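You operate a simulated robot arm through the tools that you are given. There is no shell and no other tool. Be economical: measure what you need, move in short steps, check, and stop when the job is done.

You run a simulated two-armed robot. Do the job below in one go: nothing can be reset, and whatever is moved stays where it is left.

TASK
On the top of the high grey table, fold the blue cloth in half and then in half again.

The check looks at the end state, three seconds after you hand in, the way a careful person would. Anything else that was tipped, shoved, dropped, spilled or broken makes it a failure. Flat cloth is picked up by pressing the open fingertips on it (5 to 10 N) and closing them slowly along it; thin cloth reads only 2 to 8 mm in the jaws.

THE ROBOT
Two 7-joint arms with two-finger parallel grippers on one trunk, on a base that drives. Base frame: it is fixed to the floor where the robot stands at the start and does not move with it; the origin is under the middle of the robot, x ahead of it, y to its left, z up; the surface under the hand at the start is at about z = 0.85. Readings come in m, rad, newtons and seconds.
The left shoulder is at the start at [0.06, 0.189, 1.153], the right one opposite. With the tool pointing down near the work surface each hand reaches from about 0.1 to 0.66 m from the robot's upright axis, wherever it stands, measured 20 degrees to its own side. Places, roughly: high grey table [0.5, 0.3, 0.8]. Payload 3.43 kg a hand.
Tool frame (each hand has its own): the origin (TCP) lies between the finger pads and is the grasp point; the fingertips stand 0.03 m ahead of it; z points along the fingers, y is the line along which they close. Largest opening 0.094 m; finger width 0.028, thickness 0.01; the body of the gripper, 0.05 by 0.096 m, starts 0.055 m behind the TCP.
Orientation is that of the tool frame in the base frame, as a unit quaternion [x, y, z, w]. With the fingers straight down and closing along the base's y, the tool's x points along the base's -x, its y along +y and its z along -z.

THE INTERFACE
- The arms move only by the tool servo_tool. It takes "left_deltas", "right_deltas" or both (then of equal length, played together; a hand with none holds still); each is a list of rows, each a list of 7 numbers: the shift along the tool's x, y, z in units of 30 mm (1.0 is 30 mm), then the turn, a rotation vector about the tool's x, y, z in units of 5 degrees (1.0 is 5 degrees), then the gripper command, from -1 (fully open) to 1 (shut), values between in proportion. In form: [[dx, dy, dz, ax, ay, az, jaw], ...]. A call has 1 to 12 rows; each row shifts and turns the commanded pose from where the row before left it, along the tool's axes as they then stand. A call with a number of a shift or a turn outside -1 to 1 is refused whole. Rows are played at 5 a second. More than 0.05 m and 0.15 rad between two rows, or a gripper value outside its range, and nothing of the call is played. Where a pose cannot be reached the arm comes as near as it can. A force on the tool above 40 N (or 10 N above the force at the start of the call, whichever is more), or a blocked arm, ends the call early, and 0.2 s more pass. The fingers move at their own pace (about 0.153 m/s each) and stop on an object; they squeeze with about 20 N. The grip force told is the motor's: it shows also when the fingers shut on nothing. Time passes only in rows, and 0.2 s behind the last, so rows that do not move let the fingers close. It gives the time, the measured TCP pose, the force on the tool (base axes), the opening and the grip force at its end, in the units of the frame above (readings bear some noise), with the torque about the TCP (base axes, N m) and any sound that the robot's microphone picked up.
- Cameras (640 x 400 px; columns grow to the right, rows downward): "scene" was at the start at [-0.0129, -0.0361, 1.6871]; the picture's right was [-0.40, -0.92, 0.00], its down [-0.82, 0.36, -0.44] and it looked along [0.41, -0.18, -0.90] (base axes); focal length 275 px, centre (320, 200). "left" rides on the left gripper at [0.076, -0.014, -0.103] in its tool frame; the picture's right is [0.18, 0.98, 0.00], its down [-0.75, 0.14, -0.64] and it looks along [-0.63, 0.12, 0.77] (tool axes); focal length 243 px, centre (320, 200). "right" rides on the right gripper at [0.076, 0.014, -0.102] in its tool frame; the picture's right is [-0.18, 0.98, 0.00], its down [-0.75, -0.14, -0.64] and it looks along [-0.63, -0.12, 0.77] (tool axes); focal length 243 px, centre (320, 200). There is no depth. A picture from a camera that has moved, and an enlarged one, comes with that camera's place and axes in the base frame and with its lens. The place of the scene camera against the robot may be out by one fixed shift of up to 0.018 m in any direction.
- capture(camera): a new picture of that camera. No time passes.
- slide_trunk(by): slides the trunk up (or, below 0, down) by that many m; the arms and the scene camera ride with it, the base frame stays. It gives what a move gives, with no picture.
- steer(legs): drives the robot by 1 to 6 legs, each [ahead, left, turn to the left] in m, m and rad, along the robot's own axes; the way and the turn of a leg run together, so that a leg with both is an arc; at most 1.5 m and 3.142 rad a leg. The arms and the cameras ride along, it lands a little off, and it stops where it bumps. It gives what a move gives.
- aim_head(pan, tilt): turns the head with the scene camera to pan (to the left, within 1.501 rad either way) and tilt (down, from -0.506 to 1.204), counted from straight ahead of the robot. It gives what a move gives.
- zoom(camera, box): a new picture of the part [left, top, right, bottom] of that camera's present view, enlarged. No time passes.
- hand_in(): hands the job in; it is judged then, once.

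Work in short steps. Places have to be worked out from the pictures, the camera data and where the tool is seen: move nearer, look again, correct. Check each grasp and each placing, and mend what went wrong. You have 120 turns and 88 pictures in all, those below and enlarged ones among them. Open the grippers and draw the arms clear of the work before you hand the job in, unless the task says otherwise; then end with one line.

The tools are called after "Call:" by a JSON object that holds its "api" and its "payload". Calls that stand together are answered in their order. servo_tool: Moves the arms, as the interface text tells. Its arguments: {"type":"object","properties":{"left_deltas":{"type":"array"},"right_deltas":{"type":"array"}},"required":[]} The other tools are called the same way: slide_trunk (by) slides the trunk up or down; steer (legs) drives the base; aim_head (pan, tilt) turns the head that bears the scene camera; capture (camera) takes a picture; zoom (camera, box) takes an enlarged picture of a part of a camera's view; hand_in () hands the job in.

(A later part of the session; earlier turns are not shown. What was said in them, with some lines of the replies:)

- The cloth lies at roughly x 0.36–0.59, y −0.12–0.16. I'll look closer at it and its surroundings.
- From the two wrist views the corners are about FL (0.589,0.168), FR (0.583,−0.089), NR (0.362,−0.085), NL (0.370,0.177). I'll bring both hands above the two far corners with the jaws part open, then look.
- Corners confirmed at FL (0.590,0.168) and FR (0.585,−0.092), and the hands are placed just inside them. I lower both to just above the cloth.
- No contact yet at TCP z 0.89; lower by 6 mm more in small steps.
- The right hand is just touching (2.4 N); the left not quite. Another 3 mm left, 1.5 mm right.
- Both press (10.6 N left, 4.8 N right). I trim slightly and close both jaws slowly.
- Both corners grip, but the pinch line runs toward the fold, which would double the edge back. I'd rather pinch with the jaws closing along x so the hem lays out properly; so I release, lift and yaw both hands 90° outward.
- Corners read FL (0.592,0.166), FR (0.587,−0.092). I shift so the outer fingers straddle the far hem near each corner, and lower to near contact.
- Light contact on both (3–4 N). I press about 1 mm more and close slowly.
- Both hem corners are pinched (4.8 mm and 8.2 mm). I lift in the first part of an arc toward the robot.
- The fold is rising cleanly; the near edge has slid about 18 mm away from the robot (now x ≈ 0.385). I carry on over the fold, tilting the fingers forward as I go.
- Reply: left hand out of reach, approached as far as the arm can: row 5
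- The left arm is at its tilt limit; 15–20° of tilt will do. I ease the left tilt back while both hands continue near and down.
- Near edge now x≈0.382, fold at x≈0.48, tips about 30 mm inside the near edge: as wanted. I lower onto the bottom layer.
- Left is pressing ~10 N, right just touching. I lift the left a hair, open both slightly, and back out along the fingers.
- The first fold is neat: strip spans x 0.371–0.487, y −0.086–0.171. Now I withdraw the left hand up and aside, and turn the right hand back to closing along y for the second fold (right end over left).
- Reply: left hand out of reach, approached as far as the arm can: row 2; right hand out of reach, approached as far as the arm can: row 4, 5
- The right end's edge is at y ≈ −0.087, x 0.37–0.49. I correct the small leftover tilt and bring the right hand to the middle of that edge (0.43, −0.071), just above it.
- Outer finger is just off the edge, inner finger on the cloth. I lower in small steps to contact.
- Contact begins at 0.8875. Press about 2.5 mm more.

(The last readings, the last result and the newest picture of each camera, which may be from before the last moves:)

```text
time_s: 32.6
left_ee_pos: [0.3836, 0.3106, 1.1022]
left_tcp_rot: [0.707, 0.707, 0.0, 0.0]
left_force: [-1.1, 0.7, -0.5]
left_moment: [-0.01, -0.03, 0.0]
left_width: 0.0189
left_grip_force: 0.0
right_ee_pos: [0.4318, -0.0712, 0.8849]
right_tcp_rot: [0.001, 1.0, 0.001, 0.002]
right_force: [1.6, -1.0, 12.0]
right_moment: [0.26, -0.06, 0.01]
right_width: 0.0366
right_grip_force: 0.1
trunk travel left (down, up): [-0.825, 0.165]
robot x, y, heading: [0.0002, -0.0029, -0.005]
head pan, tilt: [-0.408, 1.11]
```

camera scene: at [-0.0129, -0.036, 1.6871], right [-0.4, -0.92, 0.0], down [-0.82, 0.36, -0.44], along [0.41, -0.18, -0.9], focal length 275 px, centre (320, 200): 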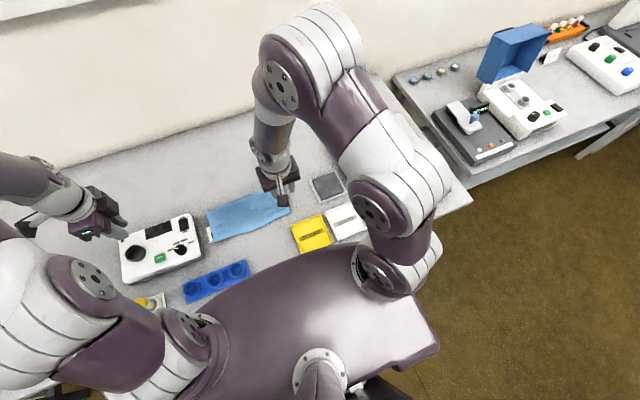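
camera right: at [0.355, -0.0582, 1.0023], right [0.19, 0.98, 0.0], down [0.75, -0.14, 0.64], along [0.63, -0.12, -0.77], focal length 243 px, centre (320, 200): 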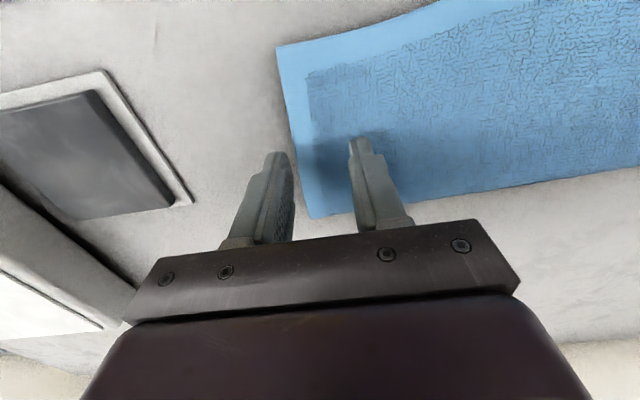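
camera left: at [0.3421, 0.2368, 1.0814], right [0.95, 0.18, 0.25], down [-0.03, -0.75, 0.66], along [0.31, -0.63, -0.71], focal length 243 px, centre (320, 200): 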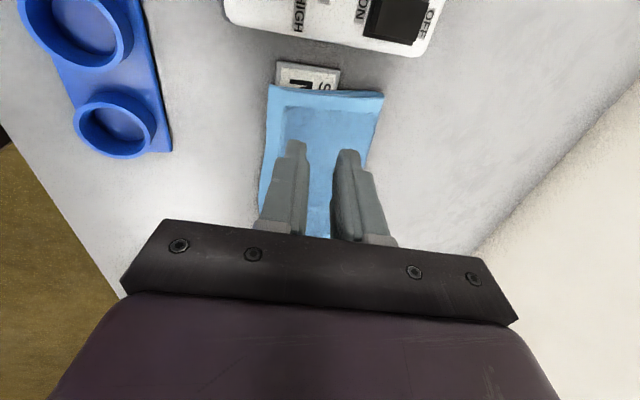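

12 N, mostly on the inner finger. Close slowly.

Call:
{"api": "servo_tool", "payload": {"right_deltas": [[0, 0, 0, 0, 0, 0, 0.22], [0, 0, 0, 0, 0, 0, 0.3], [0, 0, 0, 0, 0, 0, 0.38], [0, 0, 0, 0, 0, 0, 0.46], [0, 0, 0, 0, 0, 0, 0.54], [0, 0, 0, 0, 0, 0, 0.62], [0, 0, 0, 0, 0, 0, 0.7], [0, 0, 0, 0, 0, 0, 0.78], [0, 0, 0, 0, 0, 0, 0.86], [0, 0, 0, 0, 0, 0, 0.94], [0, 0, 0, 0, 0, 0, 1], [0, 0, 0, 0, 0, 0, 1]]}}

Call:
{"api": "capture", "payload": {"camera": "right"}}

```text
time_s: 35.2
left_ee_pos: [0.3819, 0.3115, 1.102]
left_tcp_rot: [0.707, 0.707, 0.001, 0.001]
left_force: [-0.3, 0.3, 0.1]
left_moment: [-0.01, 0.03, -0.01]
left_width: 0.0189
left_grip_force: 0.1
right_ee_pos: [0.4298, -0.0709, 0.8841]
right_tcp_rot: [0.002, 1.0, 0.001, 0.001]
right_force: [0.9, 3.2, 15.9]
right_moment: [0.26, -0.05, -0.02]
right_width: 0.0101
right_grip_force: 20.1
trunk travel left (down, up): [-0.825, 0.165]
robot x, y, heading: [0.0005, 0.0029, 0.006]
head pan, tilt: [-0.408, 1.11]
```

```text
59 pictures are left
camera right: at [0.3535, -0.058, 0.9868], right [0.19, 0.98, 0.0], down [0.75, -0.14, 0.64], along [0.63, -0.12, -0.77], focal length 243 px, centre (320, 200)
```

right: 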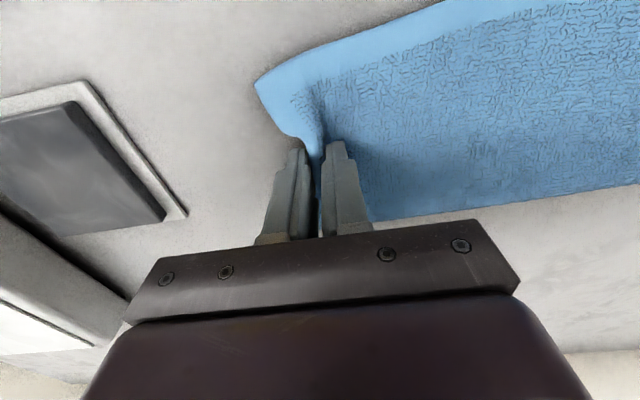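

10.1 mm in the jaws, which looks like both layers. I lift 35 mm to check.

Call:
{"api": "servo_tool", "payload": {"right_deltas": [[0, 0, -0.4, 0, 0, 0, 1], [0, 0.3, -0.4, 0, 0, 0, 1], [0, 0.3, -0.4, 0, 0, 0, 1], [0, 0, 0, 0, 0, 0, 1]]}}

Call:
{"api": "capture", "payload": {"camera": "right"}}

Call:
{"api": "zoom", "payload": {"camera": "scene", "box": [190, 150, 325, 250]}}

```text
time_s: 36.2
left_ee_pos: [0.383, 0.3115, 1.1018]
left_tcp_rot: [0.707, 0.707, -0.001, 0.0]
left_force: [-0.1, -0.4, -0.2]
left_moment: [0.0, 0.01, 0.0]
left_width: 0.0187
left_grip_force: 0.2
right_ee_pos: [0.4287, -0.0543, 0.921]
right_tcp_rot: [0.002, 1.0, 0.001, 0.0]
right_force: [0.3, -0.2, -0.1]
right_moment: [-0.01, 0.0, 0.0]
right_width: 0.0081
right_grip_force: 19.8
trunk travel left (down, up): [-0.825, 0.165]
robot x, y, heading: [0.0021, 0.0041, -0.002]
head pan, tilt: [-0.408, 1.11]
```

```text
58 pictures are left
camera right: at [0.354, -0.0415, 1.0224], right [0.19, 0.98, 0.0], down [0.75, -0.14, 0.64], along [0.63, -0.12, -0.77], focal length 243 px, centre (320, 200)
```

right: 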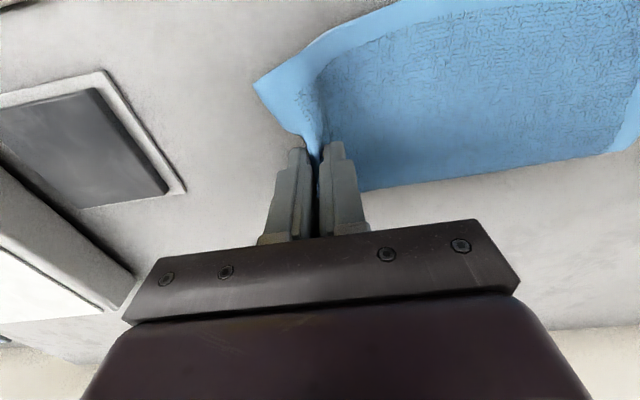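

```text
4.00 times, centred on (258, 200) of scene
camera zoom: at [-0.0127, -0.0364, 1.6871], right [-0.4, -0.92, 0.0], down [-0.82, 0.36, -0.44], along [0.41, -0.18, -0.9], focal length 1099 px, centre (570, 200)
```

zoom: 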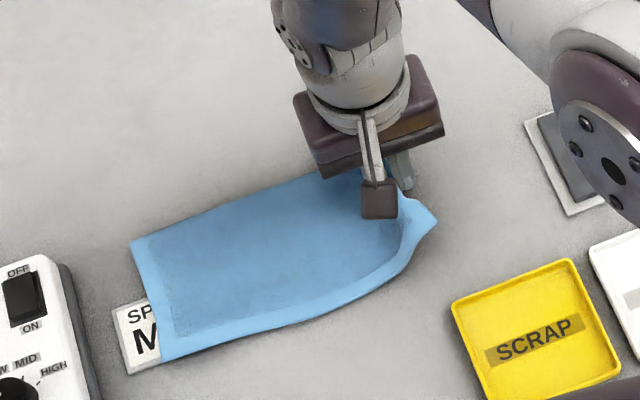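

It seems both layers came up together. I continue the arc upward and look again.

Call:
{"api": "servo_tool", "payload": {"right_deltas": [[0, 0.5, -0.6, 0, 0, 0, 1], [0, 0.6, -0.5, 0, 0, 0, 1], [0, 0.6, -0.4, 0, 0, 0, 1], [0, 0, 0, 0, 0, 0, 1]]}}

Call:
{"api": "capture", "payload": {"camera": "right"}}

Call:
{"api": "zoom", "payload": {"camera": "scene", "box": [190, 150, 325, 250]}}

```text
time_s: 37.2
left_ee_pos: [0.3838, 0.3116, 1.1012]
left_tcp_rot: [0.707, 0.707, 0.0, 0.0]
left_force: [0.1, -0.1, 0.6]
left_moment: [0.0, 0.0, 0.0]
left_width: 0.019
left_grip_force: 0.0
right_ee_pos: [0.4302, -0.0042, 0.967]
right_tcp_rot: [0.001, 1.0, 0.002, 0.001]
right_force: [-1.1, -0.1, -0.7]
right_moment: [-0.01, 0.02, 0.01]
right_width: 0.0081
right_grip_force: 19.8
trunk travel left (down, up): [-0.825, 0.165]
robot x, y, heading: [-0.0018, 0.0003, 0.002]
head pan, tilt: [-0.408, 1.11]
```

```text
56 pictures are left
camera right: at [0.3545, 0.0087, 1.0682], right [0.19, 0.98, 0.0], down [0.75, -0.14, 0.64], along [0.63, -0.12, -0.77], focal length 243 px, centre (320, 200)
```

right: 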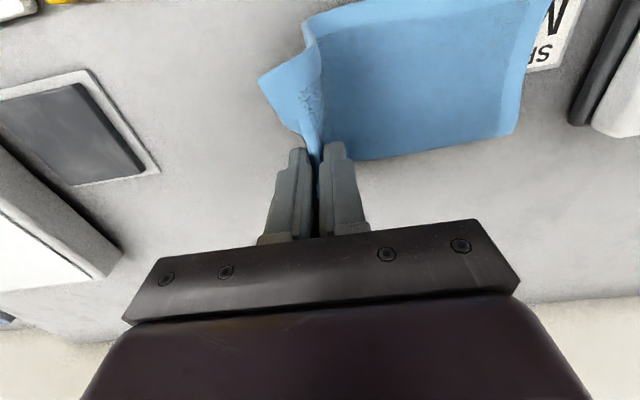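

```text
4.00 times, centred on (258, 200) of scene
camera zoom: at [-0.0129, -0.0363, 1.6871], right [-0.4, -0.92, 0.0], down [-0.82, 0.36, -0.44], along [0.41, -0.18, -0.9], focal length 1099 px, centre (570, 200)
```

zoom: 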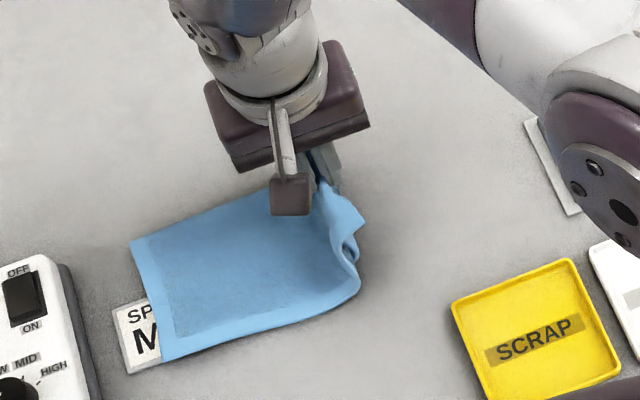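

Both layers are lifted together with nothing left behind. I carry over the top, tilting the fingers back toward the fold.

Call:
{"api": "servo_tool", "payload": {"right_deltas": [[0, 0.833, -0.167, 1, 0, 0, 1], [0, 0.83, -0.073, 1, 0, 0, 1], [0, 0.823, 0.058, 1, 0, 0, 1], [0, 0.812, 0.197, 1, 0, 0, 1], [0, 0, 0, 0, 0, 0, 1]]}}

Call:
{"api": "capture", "payload": {"camera": "right"}}

Call:
{"api": "zoom", "payload": {"camera": "scene", "box": [190, 150, 325, 250]}}

```text
time_s: 38.4
left_ee_pos: [0.3833, 0.3103, 1.1024]
left_tcp_rot: [0.707, 0.708, -0.001, 0.0]
left_force: [-0.5, -0.3, -1.2]
left_moment: [0.01, 0.01, 0.02]
left_width: 0.0188
left_grip_force: 0.0
right_ee_pos: [0.43, 0.0907, 0.9522]
right_tcp_rot: [0.002, 0.985, -0.174, 0.0]
right_force: [-0.8, -0.2, -0.8]
right_moment: [0.07, 0.02, 0.01]
right_width: 0.0077
right_grip_force: 20.0
trunk travel left (down, up): [-0.825, 0.165]
robot x, y, heading: [-0.003, -0.0001, 0.002]
head pan, tilt: [-0.408, 1.11]
```

```text
54 pictures are left
camera right: at [0.3541, 0.1375, 1.0437], right [0.19, 0.92, -0.34], down [0.75, 0.08, 0.65], along [0.63, -0.37, -0.68], focal length 243 px, centre (320, 200)
```

right: 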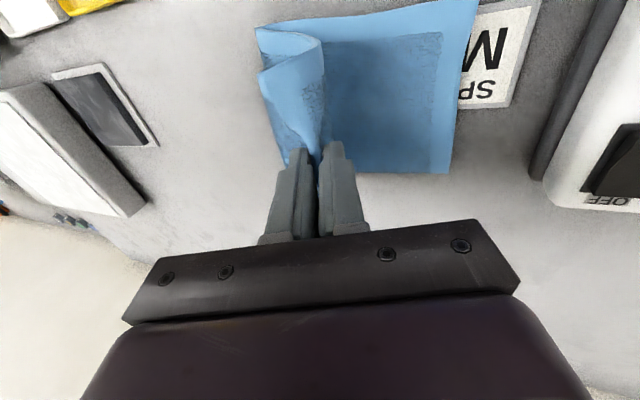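

```text
4.00 times, centred on (258, 200) of scene
camera zoom: at [-0.0132, -0.0372, 1.6871], right [-0.4, -0.92, 0.0], down [-0.82, 0.36, -0.44], along [0.41, -0.18, -0.9], focal length 1099 px, centre (570, 200)
```

zoom: 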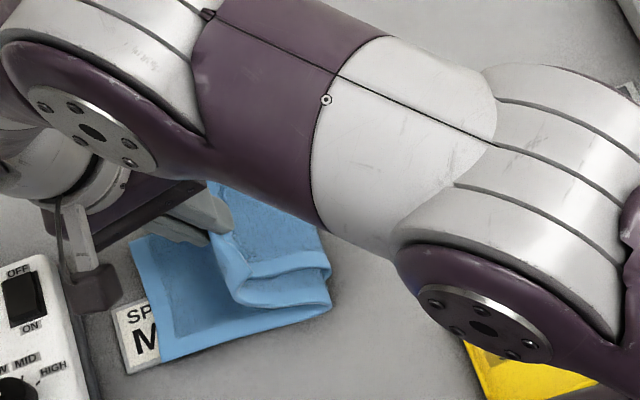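

Going well. I bring the hand on to y ≈ 0.142, z ≈ 0.90 to lay the end over the left edge (y ≈ 0.166).

Call:
{"api": "servo_tool", "payload": {"right_deltas": [[0, 0.798, 0.242, 0, 0, 0, 1], [0, 0.792, 0.421, 0, 0, 0, 1], [0, 0.613, 0.415, 0, 0, 0, 1], [0, 0, 0, 0, 0, 0, 1]]}}

Call:
{"api": "capture", "payload": {"camera": "right"}}

Call:
{"api": "zoom", "payload": {"camera": "scene", "box": [190, 150, 325, 250]}}

```text
time_s: 39.4
left_ee_pos: [0.3829, 0.3116, 1.1023]
left_tcp_rot: [0.707, 0.707, 0.0, 0.0]
left_force: [-0.3, 0.4, 0.2]
left_moment: [-0.03, 0.01, -0.01]
left_width: 0.0189
left_grip_force: 0.0
right_ee_pos: [0.4107, 0.1226, 0.8957]
right_tcp_rot: [0.002, 0.985, -0.173, 0.001]
right_force: [0.9, -0.6, 4.5]
right_moment: [-0.08, -0.02, 0.03]
right_width: 0.0074
right_grip_force: 19.5
right hand out of reach, approached as far as the arm can: row 1, 2, 3
trunk travel left (down, up): [-0.825, 0.165]
robot x, y, heading: [0.0034, 0.0007, -0.004]
head pan, tilt: [-0.408, 1.11]
```

```text
52 pictures are left
camera right: at [0.3342, 0.1691, 0.9865], right [0.19, 0.92, -0.33], down [0.75, 0.08, 0.65], along [0.63, -0.37, -0.68], focal length 243 px, centre (320, 200)
```

right: 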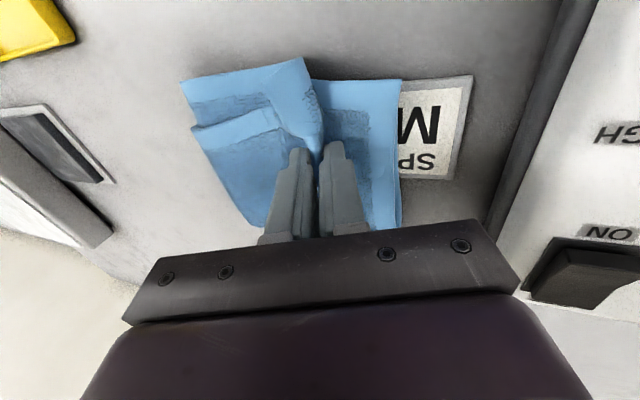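

```text
4.00 times, centred on (258, 200) of scene
camera zoom: at [-0.0135, -0.0365, 1.6872], right [-0.4, -0.92, 0.0], down [-0.82, 0.36, -0.44], along [0.41, -0.18, -0.9], focal length 1099 px, centre (570, 200)
```

zoom: 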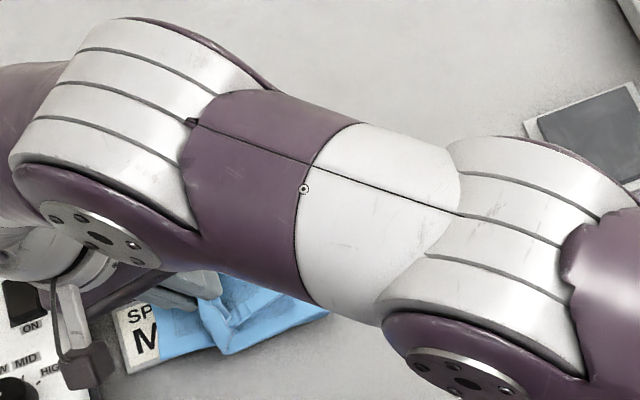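

The tilted right arm ran out of reach and drifted 20 mm toward the robot. I lift slightly, take out the tilt and return to x ≈ 0.43.

Call:
{"api": "servo_tool", "payload": {"right_deltas": [[0, -0.171, -0.47, -1, 0, 0, 1], [-0.333, 0, 0, -1, 0, 0, 1], [-0.333, 0.197, -0.035, -1, 0, 0, 1], [0, 0.2, -0.017, -1, 0, 0, 1], [0, 0, 0, 0, 0, 0, 1]]}}

Call:
{"api": "capture", "payload": {"camera": "right"}}

```text
time_s: 40.6
left_ee_pos: [0.3849, 0.3113, 1.1024]
left_tcp_rot: [0.707, 0.707, 0.0, 0.0]
left_force: [0.9, 0.0, -0.1]
left_moment: [-0.02, -0.02, 0.02]
left_width: 0.0187
left_grip_force: 0.0
right_ee_pos: [0.4316, 0.1333, 0.9098]
right_tcp_rot: [0.001, 1.0, 0.0, 0.0]
right_force: [0.2, 0.0, 0.1]
right_moment: [-0.06, -0.03, -0.01]
right_width: 0.0073
right_grip_force: 19.9
trunk travel left (down, up): [-0.825, 0.165]
robot x, y, heading: [0.0012, -0.0009, 0.004]
head pan, tilt: [-0.408, 1.11]
```

```text
50 pictures are left
camera right: at [0.3556, 0.1459, 1.0119], right [0.19, 0.98, 0.0], down [0.75, -0.14, 0.64], along [0.63, -0.12, -0.77], focal length 243 px, centre (320, 200)
```

right: 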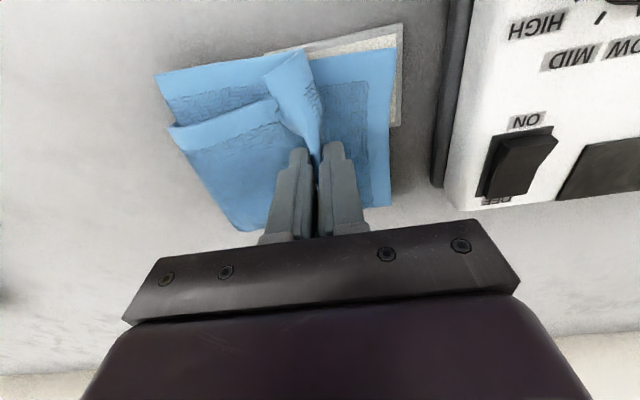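

Left edge now reads y≈0.18, fold at y≈0.048. I move the pinch 12 mm further left and lower onto the stack.

Call:
{"api": "servo_tool", "payload": {"right_deltas": [[0, 0.4, 0, 0, 0, 0, 1], [0, 0, 0.25, 0, 0, 0, 1], [0, 0, 0.2, 0, 0, 0, 1], [0, 0, 0, 0, 0, 0, 1]]}}

```text
time_s: 41.6
left_ee_pos: [0.3835, 0.3109, 1.1022]
left_tcp_rot: [0.707, 0.707, 0.0, 0.0]
left_force: [-0.6, -0.3, 0.3]
left_moment: [-0.02, -0.03, 0.03]
left_width: 0.019
left_grip_force: 0.1
right_ee_pos: [0.4309, 0.1453, 0.8981]
right_tcp_rot: [0.001, 1.0, 0.0, 0.001]
right_force: [-1.2, 1.8, 7.2]
right_moment: [-0.02, 0.07, -0.01]
right_width: 0.0073
right_grip_force: 20.3
trunk travel left (down, up): [-0.825, 0.165]
robot x, y, heading: [-0.0003, -0.0022, 0.002]
head pan, tilt: [-0.408, 1.11]
```

7 N contact on the stack. I open slightly and draw up with a small leftward brush so the hem lies outward.

Call:
{"api": "servo_tool", "payload": {"right_deltas": [[0, 0, -0.06, 0, 0, 0, 0.9], [0, 0, 0, 0, 0, 0, 0.75], [0, 0, 0, 0, 0, 0, 0.6], [0, 0.15, -0.2, 0, 0, 0, 0.6], [0, 0.25, -0.25, 0, 0, 0, 0.6], [0, 0.2, -0.5, 0, 0, 0, 0.6], [0, 0, -1, 0, 0, 0, 0.6], [0, 0, -1, 0, 0, 0, 0.6], [0, 0, 0, 0, 0, 0, 0.6]]}}

Call:
{"api": "capture", "payload": {"camera": "right"}}

```text
time_s: 43.6
left_ee_pos: [0.3843, 0.3102, 1.1021]
left_tcp_rot: [0.707, 0.707, 0.0, 0.0]
left_force: [0.9, 0.5, 1.0]
left_moment: [0.0, 0.02, 0.02]
left_width: 0.0188
left_grip_force: 0.0
right_ee_pos: [0.4332, 0.1634, 0.9881]
right_tcp_rot: [0.001, 1.0, 0.001, 0.0]
right_force: [0.1, -0.5, 0.5]
right_moment: [-0.03, -0.02, -0.04]
right_width: 0.0188
right_grip_force: 0.0
trunk travel left (down, up): [-0.825, 0.165]
robot x, y, heading: [-0.0012, -0.0003, 0.002]
head pan, tilt: [-0.408, 1.11]
```

```text
49 pictures are left
camera right: at [0.3565, 0.1756, 1.0899], right [0.19, 0.98, 0.0], down [0.75, -0.14, 0.64], along [0.63, -0.12, -0.77], focal length 243 px, centre (320, 200)
```

right: 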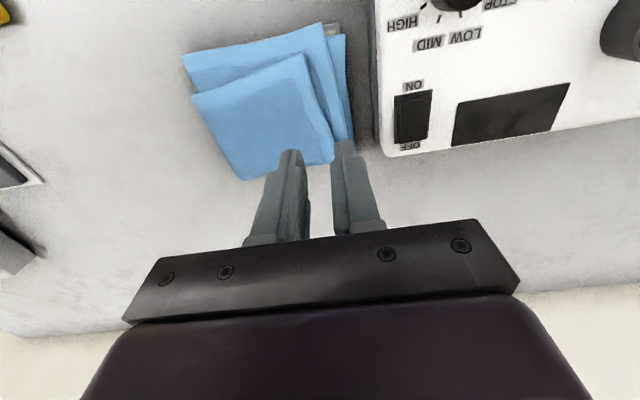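

Released; layers look somewhat skewed. I withdraw the right arm to see properly.

Call:
{"api": "servo_tool", "payload": {"right_deltas": [[0, -0.5, -1, 0, 0, 0, 0.6], [0, -1, -1, 0, 0, 0, 0.6], [0, -1, -0.5, 0, 0, 0, 0.6], [0, -1, 0, 0, 0, 0, 0.6], [0, -1, 0, 0, 0, 0, 0.6], [0, -1, 0, 0, 0, 0, 0.6], [0, -1, 0, 0, 0, 0, 0.6], [0, -1, 0, 0, 0, 0, 0.6], [0, -1, 0, 0, 0, 0, 0.6], [0, -1, 0, 0, 0, 0, 0.6], [0, 0, 0, 0, 0, 0, 0.6]]}}

Call:
{"api": "zoom", "payload": {"camera": "scene", "box": [190, 160, 298, 240]}}

Call:
{"api": "capture", "payload": {"camera": "right"}}

```text
time_s: 46.0
left_ee_pos: [0.384, 0.3112, 1.1024]
left_tcp_rot: [0.707, 0.707, 0.0, 0.0]
left_force: [0.2, -0.1, 0.5]
left_moment: [0.0, 0.0, 0.01]
left_width: 0.0187
left_grip_force: 0.0
right_ee_pos: [0.43, -0.1204, 1.0639]
right_tcp_rot: [0.001, 1.0, 0.002, 0.0]
right_force: [0.5, 0.1, 0.7]
right_moment: [-0.01, 0.0, 0.02]
right_width: 0.0189
right_grip_force: 0.0
trunk travel left (down, up): [-0.825, 0.165]
robot x, y, heading: [0.0013, 0.0019, -0.001]
head pan, tilt: [-0.408, 1.11]
```

```text
5.00 times, centred on (244, 200) of scene
camera zoom: at [-0.0129, -0.0353, 1.6871], right [-0.4, -0.92, 0.0], down [-0.82, 0.36, -0.44], along [0.41, -0.18, -0.9], focal length 1374 px, centre (700, 200)
```

zoom: 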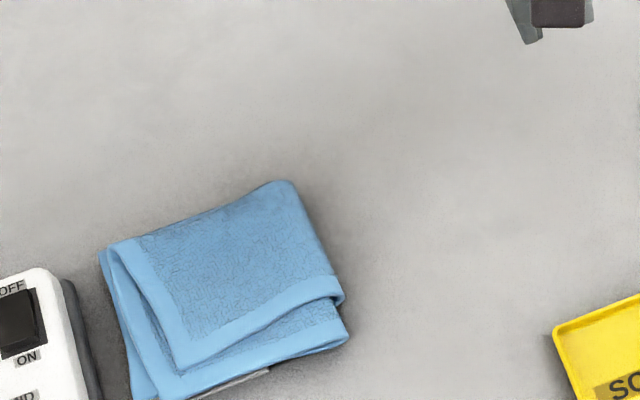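

```text
47 pictures are left
camera right: at [0.3546, -0.1091, 1.1657], right [0.19, 0.98, 0.0], down [0.75, -0.14, 0.64], along [0.63, -0.12, -0.77], focal length 243 px, centre (320, 200)
```

right: 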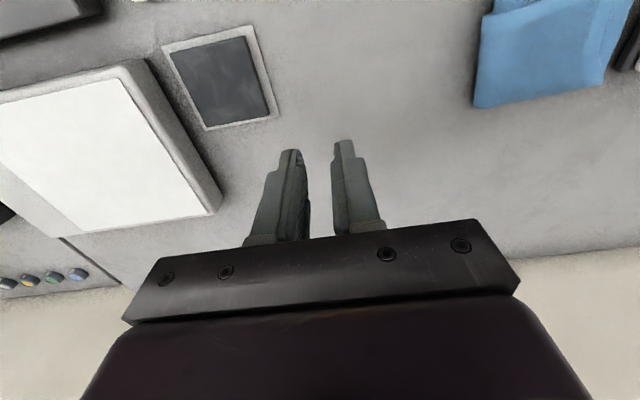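

The cloth is now quartered, with the top layer ~2 cm offset at the near side. I look at a slightly wider area, including the card by the cloth.

Call:
{"api": "zoom", "payload": {"camera": "scene", "box": [160, 180, 295, 280]}}

Call:
{"api": "capture", "payload": {"camera": "left"}}

```text
4.00 times, centred on (228, 230) of scene
camera zoom: at [-0.0129, -0.0353, 1.6871], right [-0.4, -0.92, 0.0], down [-0.82, 0.36, -0.44], along [0.41, -0.18, -0.9], focal length 1099 px, centre (690, 80)
```

zoom: 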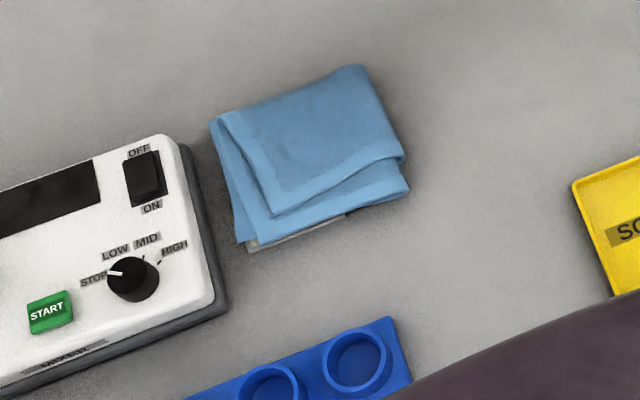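

```text
45 pictures are left
camera left: at [0.37, 0.3881, 1.2039], right [0.98, 0.18, 0.0], down [0.14, -0.75, 0.64], along [0.12, -0.63, -0.77], focal length 243 px, centre (320, 200)
```

left: 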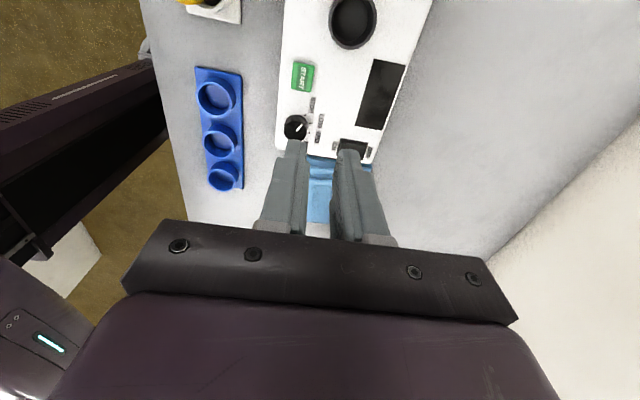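

The card and everything else haven't moved. The top layer's near-left corner (≈0.39,0.17) should be about 2 cm nearer/left; I'll gently pinch just the top layer there and tug it straight. First move above.

Call:
{"api": "servo_tool", "payload": {"right_deltas": [[0.067, 0.983, 0.2, 0, 0, 0, 0.36], [0.067, 0.983, 0.2, 0, 0, 0, 0.36], [0.067, 0.983, 0.2, 0, 0, 0, 0.36], [0.067, 0.983, 0.2, 0, 0, 0, 0.36], [0.067, 0.983, 0.2, 0, 0, 0, 0.36], [0.067, 0.983, 0.2, 0, 0, 0, 0.36], [0.067, 0.983, 0.2, 0, 0, 0, 0.36], [0.067, 0.983, 0.2, 0, 0, 0, 0.36], [0.067, 0.983, 0.2, 0, 0, 0, 0.36], [0, 0, 0.9, 0, 0, 0, 0.36], [0, 0, 0.9, 0, 0, 0, 0.36], [0, 0, 0, 0, 0, 0, 0.36]]}}

Call:
{"api": "capture", "payload": {"camera": "right"}}

```text
time_s: 48.6
left_ee_pos: [0.3839, 0.3105, 1.1019]
left_tcp_rot: [0.707, 0.707, 0.0, 0.0]
left_force: [1.0, -0.2, -0.7]
left_moment: [-0.03, 0.0, -0.01]
left_width: 0.019
left_grip_force: 0.0
right_ee_pos: [0.4149, 0.1459, 0.9541]
right_tcp_rot: [0.001, 1.0, 0.001, 0.001]
right_force: [-0.8, -0.5, 0.3]
right_moment: [0.0, -0.03, -0.01]
right_width: 0.03
right_grip_force: 0.1
trunk travel left (down, up): [-0.825, 0.165]
robot x, y, heading: [0.0009, 0.0014, -0.005]
head pan, tilt: [-0.408, 1.11]
```

```text
44 pictures are left
camera right: at [0.3385, 0.1578, 1.0563], right [0.19, 0.98, 0.0], down [0.75, -0.14, 0.64], along [0.63, -0.12, -0.77], focal length 243 px, centre (320, 200)
```

right: 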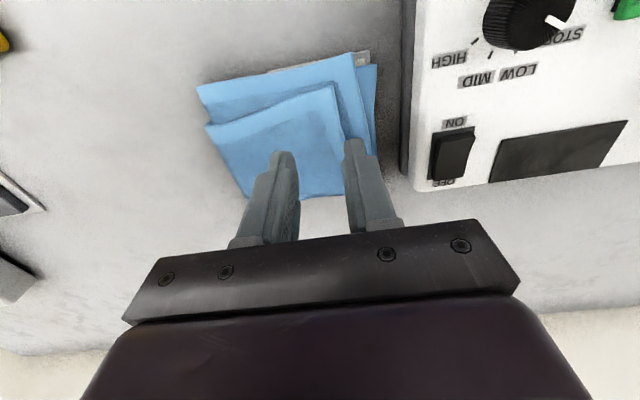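

Layer 4's corner is at about (0.388,0.159), layer 3's at (0.372,0.173). I centre over the top layer just inside its edge and lower to contact.

Call:
{"api": "servo_tool", "payload": {"right_deltas": [[0.1, -0.27, 0.4, 0, 0, 0, 0.36], [0, 0, 0.7, 0, 0, 0, 0.36], [0, 0, 0.6, 0, 0, 0, 0.36], [0, 0, 0.1, 0, 0, 0, 0.36], [0, 0, 0.07, 0, 0, 0, 0.36], [0, 0, 0, 0, 0, 0, 0.36]]}}

```text
time_s: 50.0
left_ee_pos: [0.3841, 0.3107, 1.102]
left_tcp_rot: [0.707, 0.707, 0.0, -0.001]
left_force: [0.7, -0.1, -0.8]
left_moment: [0.0, 0.0, -0.04]
left_width: 0.0185
left_grip_force: 0.1
right_ee_pos: [0.4108, 0.1362, 0.8998]
right_tcp_rot: [0.001, 1.0, 0.001, 0.001]
right_force: [1.1, -0.7, 2.0]
right_moment: [-0.06, 0.01, 0.0]
right_width: 0.03
right_grip_force: 0.0
trunk travel left (down, up): [-0.825, 0.165]
robot x, y, heading: [0.0003, -0.002, 0.001]
head pan, tilt: [-0.408, 1.11]
```

Contact starts at 0.900. Press 2.5 mm more and close slowly.

Call:
{"api": "servo_tool", "payload": {"right_deltas": [[0, 0, 0.05, 0, 0, 0, 0.36], [0, 0, 0.03, 0, 0, 0, 0.36], [0, 0, 0, 0, 0, 0, 0.44], [0, 0, 0, 0, 0, 0, 0.52], [0, 0, 0, 0, 0, 0, 0.6], [0, 0, 0, 0, 0, 0, 0.68], [0, 0, 0, 0, 0, 0, 0.76], [0, 0, 0, 0, 0, 0, 0.84], [0, 0, 0, 0, 0, 0, 0.92], [0, 0, 0, 0, 0, 0, 1], [0, 0, 0, 0, 0, 0, 1], [0, 0, -0.2, 0, 0, 0, 1]]}}

Call:
{"api": "capture", "payload": {"camera": "right"}}

```text
time_s: 52.6
left_ee_pos: [0.3843, 0.3105, 1.1007]
left_tcp_rot: [0.707, 0.707, -0.001, -0.001]
left_force: [0.0, -0.3, 0.9]
left_moment: [0.01, 0.0, 0.01]
left_width: 0.0188
left_grip_force: 0.1
right_ee_pos: [0.411, 0.1372, 0.9027]
right_tcp_rot: [0.001, 1.0, 0.0, 0.001]
right_force: [-0.2, -0.1, 0.4]
right_moment: [0.01, 0.0, 0.04]
right_width: 0.0076
right_grip_force: 20.4
trunk travel left (down, up): [-0.825, 0.165]
robot x, y, heading: [0.0016, 0.0025, 0.003]
head pan, tilt: [-0.408, 1.11]
```

```text
43 pictures are left
camera right: at [0.334, 0.1492, 1.0047], right [0.19, 0.98, 0.0], down [0.75, -0.14, 0.64], along [0.63, -0.12, -0.77], focal length 243 px, centre (320, 200)
```

right: 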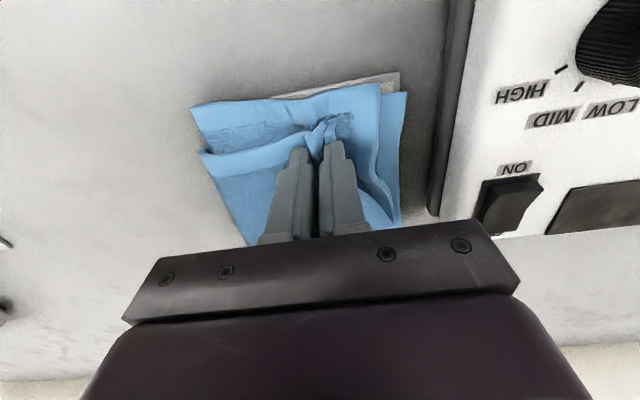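

The top layer is pinched. I raise a few mm and pull 22 mm toward the robot and 15 mm left.

Call:
{"api": "servo_tool", "payload": {"right_deltas": [[0, 0, -0.15, 0, 0, 0, 1], [0.25, 0.17, 0, 0, 0, 0, 1], [0.25, 0.17, 0, 0, 0, 0, 1], [0.25, 0.17, 0, 0, 0, 0, 1], [0, 0, 0, 0, 0, 0, 1]]}}

Call:
{"api": "capture", "payload": {"camera": "right"}}

```text
time_s: 53.8
left_ee_pos: [0.3846, 0.311, 1.1015]
left_tcp_rot: [0.707, 0.707, 0.0, -0.001]
left_force: [-0.3, 0.4, -0.2]
left_moment: [-0.01, 0.01, -0.02]
left_width: 0.0187
left_grip_force: 0.0
right_ee_pos: [0.3876, 0.1516, 0.9085]
right_tcp_rot: [0.002, 1.0, 0.001, -0.001]
right_force: [0.5, -0.5, -0.5]
right_moment: [-0.01, -0.03, 0.06]
right_width: 0.0076
right_grip_force: 19.7
trunk travel left (down, up): [-0.825, 0.165]
robot x, y, heading: [-0.0, 0.001, 0.0]
head pan, tilt: [-0.408, 1.11]
```

```text
42 pictures are left
camera right: at [0.3121, 0.1642, 1.0094], right [0.19, 0.98, 0.0], down [0.75, -0.14, 0.64], along [0.63, -0.12, -0.77], focal length 243 px, centre (320, 200)
```

right: 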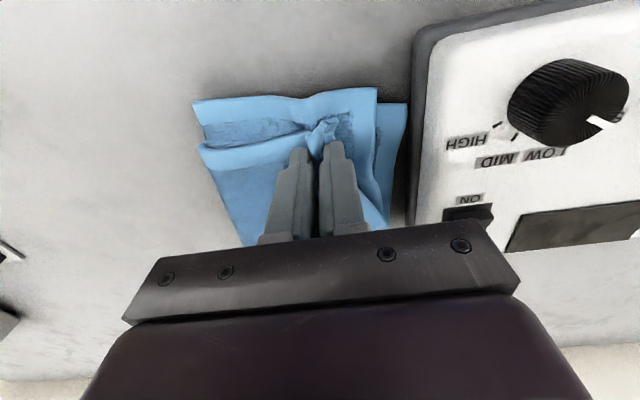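

The whole stack followed the tug rather than only the top layer. I lift higher to see what is in the jaws.

Call:
{"api": "servo_tool", "payload": {"right_deltas": [[-0.2, -0.3, -0.6, 0, 0, 0, 1], [-0.2, -0.3, -0.6, 0, 0, 0, 1], [0, 0, -0.4, 0, 0, 0, 1], [0, 0, 0, 0, 0, 0, 1]]}}

Call:
{"api": "capture", "payload": {"camera": "right"}}

Call:
{"api": "zoom", "payload": {"camera": "scene", "box": [160, 180, 295, 280]}}

```text
time_s: 54.8
left_ee_pos: [0.3837, 0.3101, 1.102]
left_tcp_rot: [0.708, 0.706, 0.0, 0.0]
left_force: [0.6, 0.8, -0.6]
left_moment: [-0.01, -0.02, 0.01]
left_width: 0.0188
left_grip_force: 0.2
right_ee_pos: [0.4001, 0.1324, 0.9556]
right_tcp_rot: [0.0, 1.0, 0.001, 0.0]
right_force: [0.4, -0.2, 0.5]
right_moment: [-0.01, -0.01, 0.01]
right_width: 0.0076
right_grip_force: 19.4
trunk travel left (down, up): [-0.825, 0.165]
robot x, y, heading: [-0.0001, -0.0048, -0.001]
head pan, tilt: [-0.408, 1.11]
```

```text
41 pictures are left
camera right: at [0.3237, 0.1454, 1.0573], right [0.19, 0.98, 0.0], down [0.75, -0.14, 0.64], along [0.63, -0.12, -0.77], focal length 243 px, centre (320, 200)
```

right: 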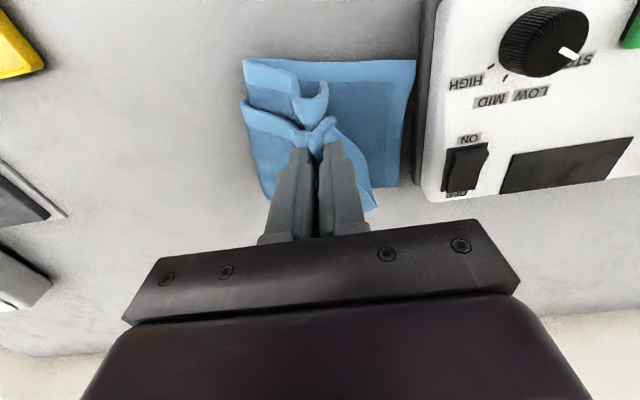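

```text
4.00 times, centred on (228, 230) of scene
camera zoom: at [-0.0129, -0.0361, 1.6871], right [-0.4, -0.92, 0.0], down [-0.82, 0.36, -0.44], along [0.41, -0.18, -0.9], focal length 1099 px, centre (690, 80)
```

zoom: 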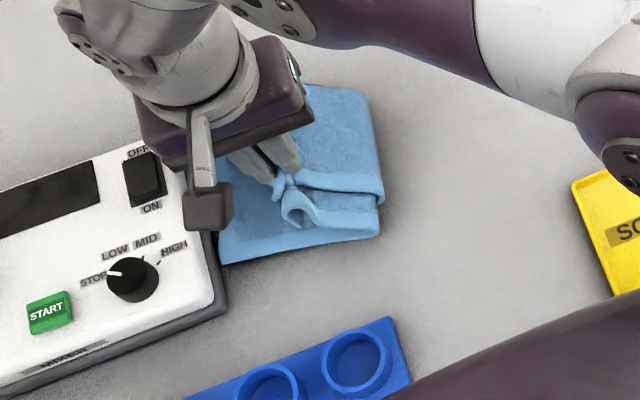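

Both flap layers (3 and 4) are in the jaws; the lower two lie flat with left edge at y≈0.20. I lay the flap back down a little further left so its edge lines up with the lower pair.

Call:
{"api": "servo_tool", "payload": {"right_deltas": [[0, 0.4, 0.3, 0, 0, 0, 1], [0, 0.4, 0.5, 0, 0, 0, 1], [0, 0.3, 0.5, 0, 0, 0, 1], [0, 0, 0.45, 0, 0, 0, 1], [0, 0, 0.1, 0, 0, 0, 1], [0, 0, 0, 0, 0, 0, 1]]}}

Call:
{"api": "capture", "payload": {"camera": "right"}}

```text
time_s: 56.2
left_ee_pos: [0.3844, 0.3115, 1.1024]
left_tcp_rot: [0.707, 0.707, 0.0, 0.0]
left_force: [0.3, -1.0, 0.2]
left_moment: [0.01, -0.02, -0.03]
left_width: 0.0187
left_grip_force: 0.0
right_ee_pos: [0.4019, 0.1662, 0.9011]
right_tcp_rot: [0.001, 1.0, 0.002, 0.001]
right_force: [1.1, 1.4, 6.3]
right_moment: [0.03, -0.02, 0.01]
right_width: 0.0078
right_grip_force: 20.0
trunk travel left (down, up): [-0.825, 0.165]
robot x, y, heading: [-0.0, 0.0013, 0.002]
head pan, tilt: [-0.408, 1.11]
```

```text
39 pictures are left
camera right: at [0.3245, 0.1788, 1.0023], right [0.19, 0.98, 0.0], down [0.75, -0.14, 0.64], along [0.63, -0.12, -0.77], focal length 243 px, centre (320, 200)
```

right: 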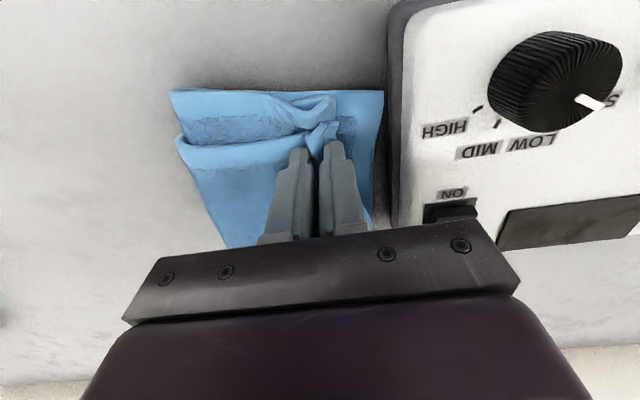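

Laid down in contact (6 N). I release, rise and move the hand back right to see.

Call:
{"api": "servo_tool", "payload": {"right_deltas": [[0, 0, -0.06, 0, 0, 0, 0.85], [0, 0, 0, 0, 0, 0, 0.7], [0, 0, 0, 0, 0, 0, 0.6], [0, 0, -0.25, 0, 0, 0, 0.6], [0, 0, -0.5, 0, 0, 0, 0.6], [0, 0, -1, 0, 0, 0, 0.6], [0, 0, -1, 0, 0, 0, 0.6], [0, -1, -0.5, 0, 0, 0, 1], [0, -1, 0, 0, 0, 0, 1], [0, -1, 0, 0, 0, 0, 1], [0, -1, 0, 0, 0, 0, 1], [0, -1, 0, 0, 0, 0, 1]]}}

Call:
{"api": "servo_tool", "payload": {"right_deltas": [[0, -1, 0, 0, 0, 0, 1], [0, -1, 0, 0, 0, 0, 1], [0, -1, 0, 0, 0, 0, 1], [0, 0, 0, 0, 0, 0, 1]]}}

Call:
{"api": "zoom", "payload": {"camera": "scene", "box": [160, 180, 295, 280]}}

```text
time_s: 58.8
left_ee_pos: [0.3847, 0.3098, 1.1016]
left_tcp_rot: [0.707, 0.707, 0.0, -0.001]
left_force: [0.1, -0.1, 1.1]
left_moment: [-0.01, 0.0, -0.02]
left_width: 0.0187
left_grip_force: 0.1
right_ee_pos: [0.3983, 0.0152, 0.9978]
right_tcp_rot: [0.001, 1.0, 0.001, 0.0]
right_force: [-0.7, -0.3, -0.3]
right_moment: [-0.02, -0.03, 0.03]
right_width: 0.0
right_grip_force: 19.9
trunk travel left (down, up): [-0.825, 0.165]
robot x, y, heading: [-0.002, -0.0, 0.0]
head pan, tilt: [-0.408, 1.11]
```

```text
time_s: 59.8
left_ee_pos: [0.3845, 0.3104, 1.1027]
left_tcp_rot: [0.706, 0.708, 0.0, 0.0]
left_force: [-0.5, -0.3, 0.1]
left_moment: [0.01, -0.01, 0.01]
left_width: 0.0191
left_grip_force: 0.0
right_ee_pos: [0.3985, -0.0753, 0.9988]
right_tcp_rot: [0.001, 1.0, 0.0, 0.0]
right_force: [-0.2, 0.1, -0.3]
right_moment: [-0.01, 0.01, 0.01]
right_width: 0.0
right_grip_force: 20.3
trunk travel left (down, up): [-0.825, 0.165]
robot x, y, heading: [0.0014, 0.0006, -0.002]
head pan, tilt: [-0.408, 1.11]
```

```text
4.00 times, centred on (228, 230) of scene
camera zoom: at [-0.0129, -0.0358, 1.6871], right [-0.4, -0.92, 0.0], down [-0.82, 0.36, -0.44], along [0.41, -0.18, -0.9], focal length 1099 px, centre (690, 80)
```

zoom: 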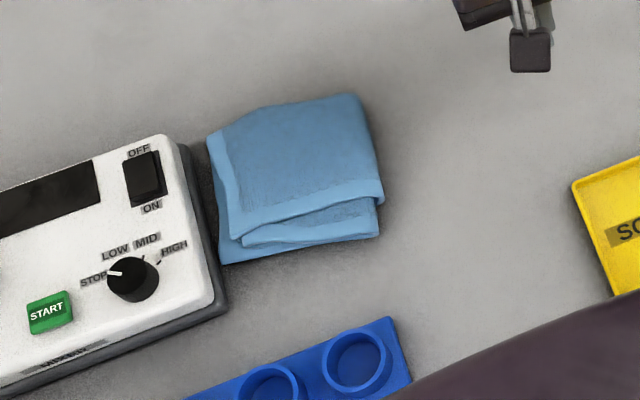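

Left edges align within ~1 cm now; only the top layer's near edge is ~2 cm short. I'll try pressing the top layer lightly with closed fingertips and drawing it toward the robot.

Call:
{"api": "servo_tool", "payload": {"right_deltas": [[-0.126, 1, 0, 0, 0, 0, 1], [-0.126, 1, 0, 0, 0, 0, 1], [-0.126, 1, 0, 0, 0, 0, 1], [-0.126, 1, 0, 0, 0, 0, 1], [-0.126, 1, 0, 0, 0, 0, 1], [-0.126, 1, 0, 0, 0, 0, 1], [-0.126, 0.8, 0, 0, 0, 0, 1], [0, 0, 1, 0, 0, 0, 1], [0, 0, 1, 0, 0, 0, 1], [0, 0, 0.9, 0, 0, 0, 1], [0, 0, 0.25, 0, 0, 0, 1], [0, 0, 0, 0, 0, 0, 1]]}}

```text
time_s: 62.4
left_ee_pos: [0.3829, 0.3112, 1.102]
left_tcp_rot: [0.707, 0.707, -0.001, 0.001]
left_force: [0.4, -0.1, 0.5]
left_moment: [0.01, 0.0, 0.0]
left_width: 0.019
left_grip_force: 0.1
right_ee_pos: [0.4246, 0.1301, 0.9042]
right_tcp_rot: [0.0, 1.0, 0.001, 0.0]
right_force: [0.3, 0.1, 0.7]
right_moment: [-0.01, 0.01, 0.0]
right_width: 0.0
right_grip_force: 20.2
trunk travel left (down, up): [-0.825, 0.165]
robot x, y, heading: [-0.0011, -0.0004, 0.001]
head pan, tilt: [-0.408, 1.11]
```

Just above contact. Press ~5 mm down and drag 20 mm toward the robot, then lift.

Call:
{"api": "servo_tool", "payload": {"right_deltas": [[0, 0, 0.1, 0, 0, 0, 1], [0, 0, 0.07, 0, 0, 0, 1], [0, 0, 0, 0, 0, 0, 1]]}}

Call:
{"api": "capture", "payload": {"camera": "right"}}

```text
time_s: 63.2
left_ee_pos: [0.3837, 0.311, 1.1015]
left_tcp_rot: [0.707, 0.707, 0.001, 0.0]
left_force: [0.3, 0.5, -0.7]
left_moment: [0.0, 0.0, -0.01]
left_width: 0.0189
left_grip_force: 0.0
right_ee_pos: [0.4271, 0.1301, 0.8992]
right_tcp_rot: [0.001, 1.0, 0.001, 0.001]
right_force: [-0.2, -0.1, 1.0]
right_moment: [0.01, 0.02, -0.01]
right_width: 0.0
right_grip_force: 20.5
trunk travel left (down, up): [-0.825, 0.165]
robot x, y, heading: [0.0019, -0.0004, -0.003]
head pan, tilt: [-0.408, 1.11]
```

```text
37 pictures are left
camera right: at [0.3503, 0.1424, 1.0014], right [0.19, 0.98, 0.0], down [0.75, -0.14, 0.64], along [0.63, -0.12, -0.77], focal length 243 px, centre (320, 200)
```

right: 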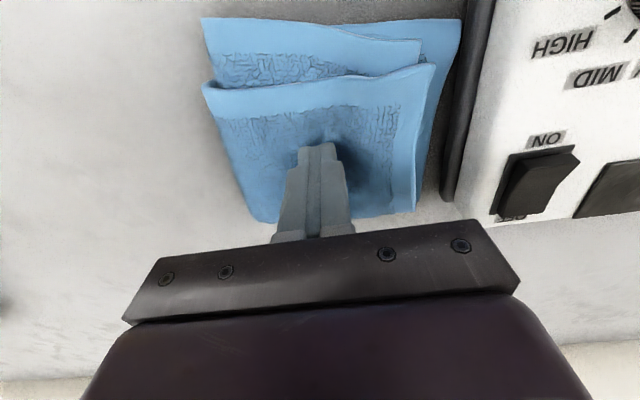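

Now press ~2 mm deeper and draw 20 mm toward the robot in small rows.

Call:
{"api": "servo_tool", "payload": {"right_deltas": [[0, 0, 0.08, 0, 0, 0, 1], [0.1, 0, 0, 0, 0, 0, 1], [0.1, 0, 0, 0, 0, 0, 1], [0.1, 0, 0, 0, 0, 0, 1], [0.1, 0, 0, 0, 0, 0, 1], [0.1, 0, 0, 0, 0, 0, 1], [0.1, 0, 0, 0, 0, 0, 1], [0, 0, 0, 0, 0, 0, 1]]}}

Call:
{"api": "capture", "payload": {"camera": "right"}}

```text
time_s: 65.0
left_ee_pos: [0.3844, 0.3102, 1.1013]
left_tcp_rot: [0.707, 0.707, 0.0, 0.001]
left_force: [0.4, -0.4, 0.2]
left_moment: [-0.01, 0.01, -0.02]
left_width: 0.0187
left_grip_force: 0.2
right_ee_pos: [0.4093, 0.1305, 0.8965]
right_tcp_rot: [0.002, 1.0, 0.001, 0.001]
right_force: [1.5, 0.9, 5.1]
right_moment: [0.0, -0.08, 0.01]
right_width: 0.0002
right_grip_force: 19.7
trunk travel left (down, up): [-0.825, 0.165]
robot x, y, heading: [-0.002, 0.001, 0.0]
head pan, tilt: [-0.408, 1.11]
```

```text
36 pictures are left
camera right: at [0.3326, 0.1423, 0.9983], right [0.19, 0.98, 0.0], down [0.75, -0.14, 0.64], along [0.63, -0.12, -0.77], focal length 243 px, centre (320, 200)
```

right: 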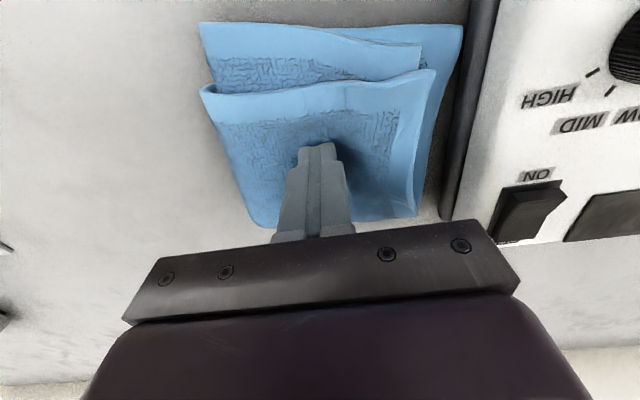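

The stack slides as one, so I leave it: the four cloth corners all meet at the near-left within ~2 cm, which is a sound quarter fold. I lift off, open and draw the right arm clear.

Call:
{"api": "servo_tool", "payload": {"right_deltas": [[0, 0, -0.5, 0, 0, 0, 1], [0, 0, -1, 0, 0, 0, 1], [0, 0, -1, 0, 0, 0, 1], [0, 0, -1, 0, 0, 0, 0.5], [0, -1, -1, 0, 0, 0, -0.5], [0, -1, -0.5, 0, 0, 0, -1], [0, -1, 0, 0, 0, 0, -1], [0, -1, 0, 0, 0, 0, -1], [0, -1, 0, 0, 0, 0, -1], [0, -1, 0, 0, 0, 0, -1], [0, -1, 0, 0, 0, 0, -1], [0, -1, 0, 0, 0, 0, -1]], "left_deltas": [[0, 0, 0, 0, 0, 0, 0.2], [0, 0, 0, 0, 0, 0, -0.5], [0, 0, 0, 0, 0, 0, -1], [0, 0, 0, 0, 0, 0, -1], [0, 0, 0, 0, 0, 0, -1], [0, 0, 0, 0, 0, 0, -1], [0, 0, 0, 0, 0, 0, -1], [0, 0, 0, 0, 0, 0, -1], [0, 0, 0, 0, 0, 0, -1], [0, 0, 0, 0, 0, 0, -1], [0, 0, 0, 0, 0, 0, -1], [0, 0, 0, 0, 0, 0, -1]]}}

Call:
{"api": "zoom", "payload": {"camera": "scene", "box": [160, 180, 295, 280]}}

Call:
{"api": "capture", "payload": {"camera": "scene"}}

```text
time_s: 67.6
left_ee_pos: [0.3841, 0.3105, 1.1023]
left_tcp_rot: [0.707, 0.707, 0.0, 0.0]
left_force: [-0.7, -0.6, 0.2]
left_moment: [0.0, 0.02, 0.06]
left_width: 0.0941
left_grip_force: 0.0
right_ee_pos: [0.4071, -0.1101, 1.0467]
right_tcp_rot: [0.001, 1.0, 0.002, -0.001]
right_force: [0.1, 0.3, 0.8]
right_moment: [-0.01, -0.03, -0.02]
right_width: 0.0941
right_grip_force: 0.0
trunk travel left (down, up): [-0.825, 0.165]
robot x, y, heading: [0.0014, 0.0011, -0.004]
head pan, tilt: [-0.408, 1.11]
```

```text
4.00 times, centred on (228, 230) of scene
camera zoom: at [-0.0131, -0.0373, 1.6871], right [-0.4, -0.92, 0.0], down [-0.82, 0.36, -0.44], along [0.41, -0.18, -0.9], focal length 1099 px, centre (690, 80)
```

zoom: 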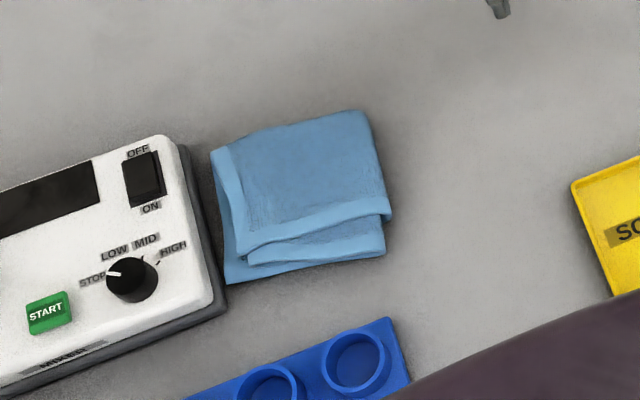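

```text
34 pictures are left
camera scene: at [-0.0131, -0.0373, 1.6871], right [-0.4, -0.92, 0.0], down [-0.82, 0.36, -0.44], along [0.41, -0.18, -0.9], focal length 275 px, centre (320, 200)
```

scene: 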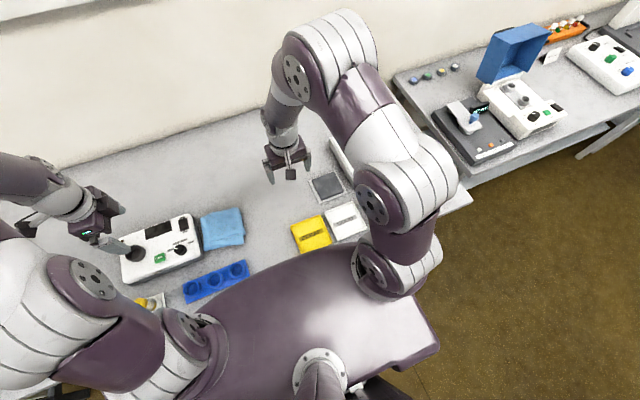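

The cloth lies quartered beside the box, other items are where they were, and both arms are clear with grippers open. I hand in.

Call:
{"api": "hand_in", "payload": {}}

```text
The job is handed in.
```

I folded the blue cloth in half and then in half again on the high grey table, and handed it in. By my estimate the four corners meet within about 2 cm. The top layer's near edge falls 1–2.5 cm short, because the whole stack slid together when I tried to straighten it. I saw nothing else moved, though the small card beside the cloth is now hidden under it, so I couldn't check the card at the end.
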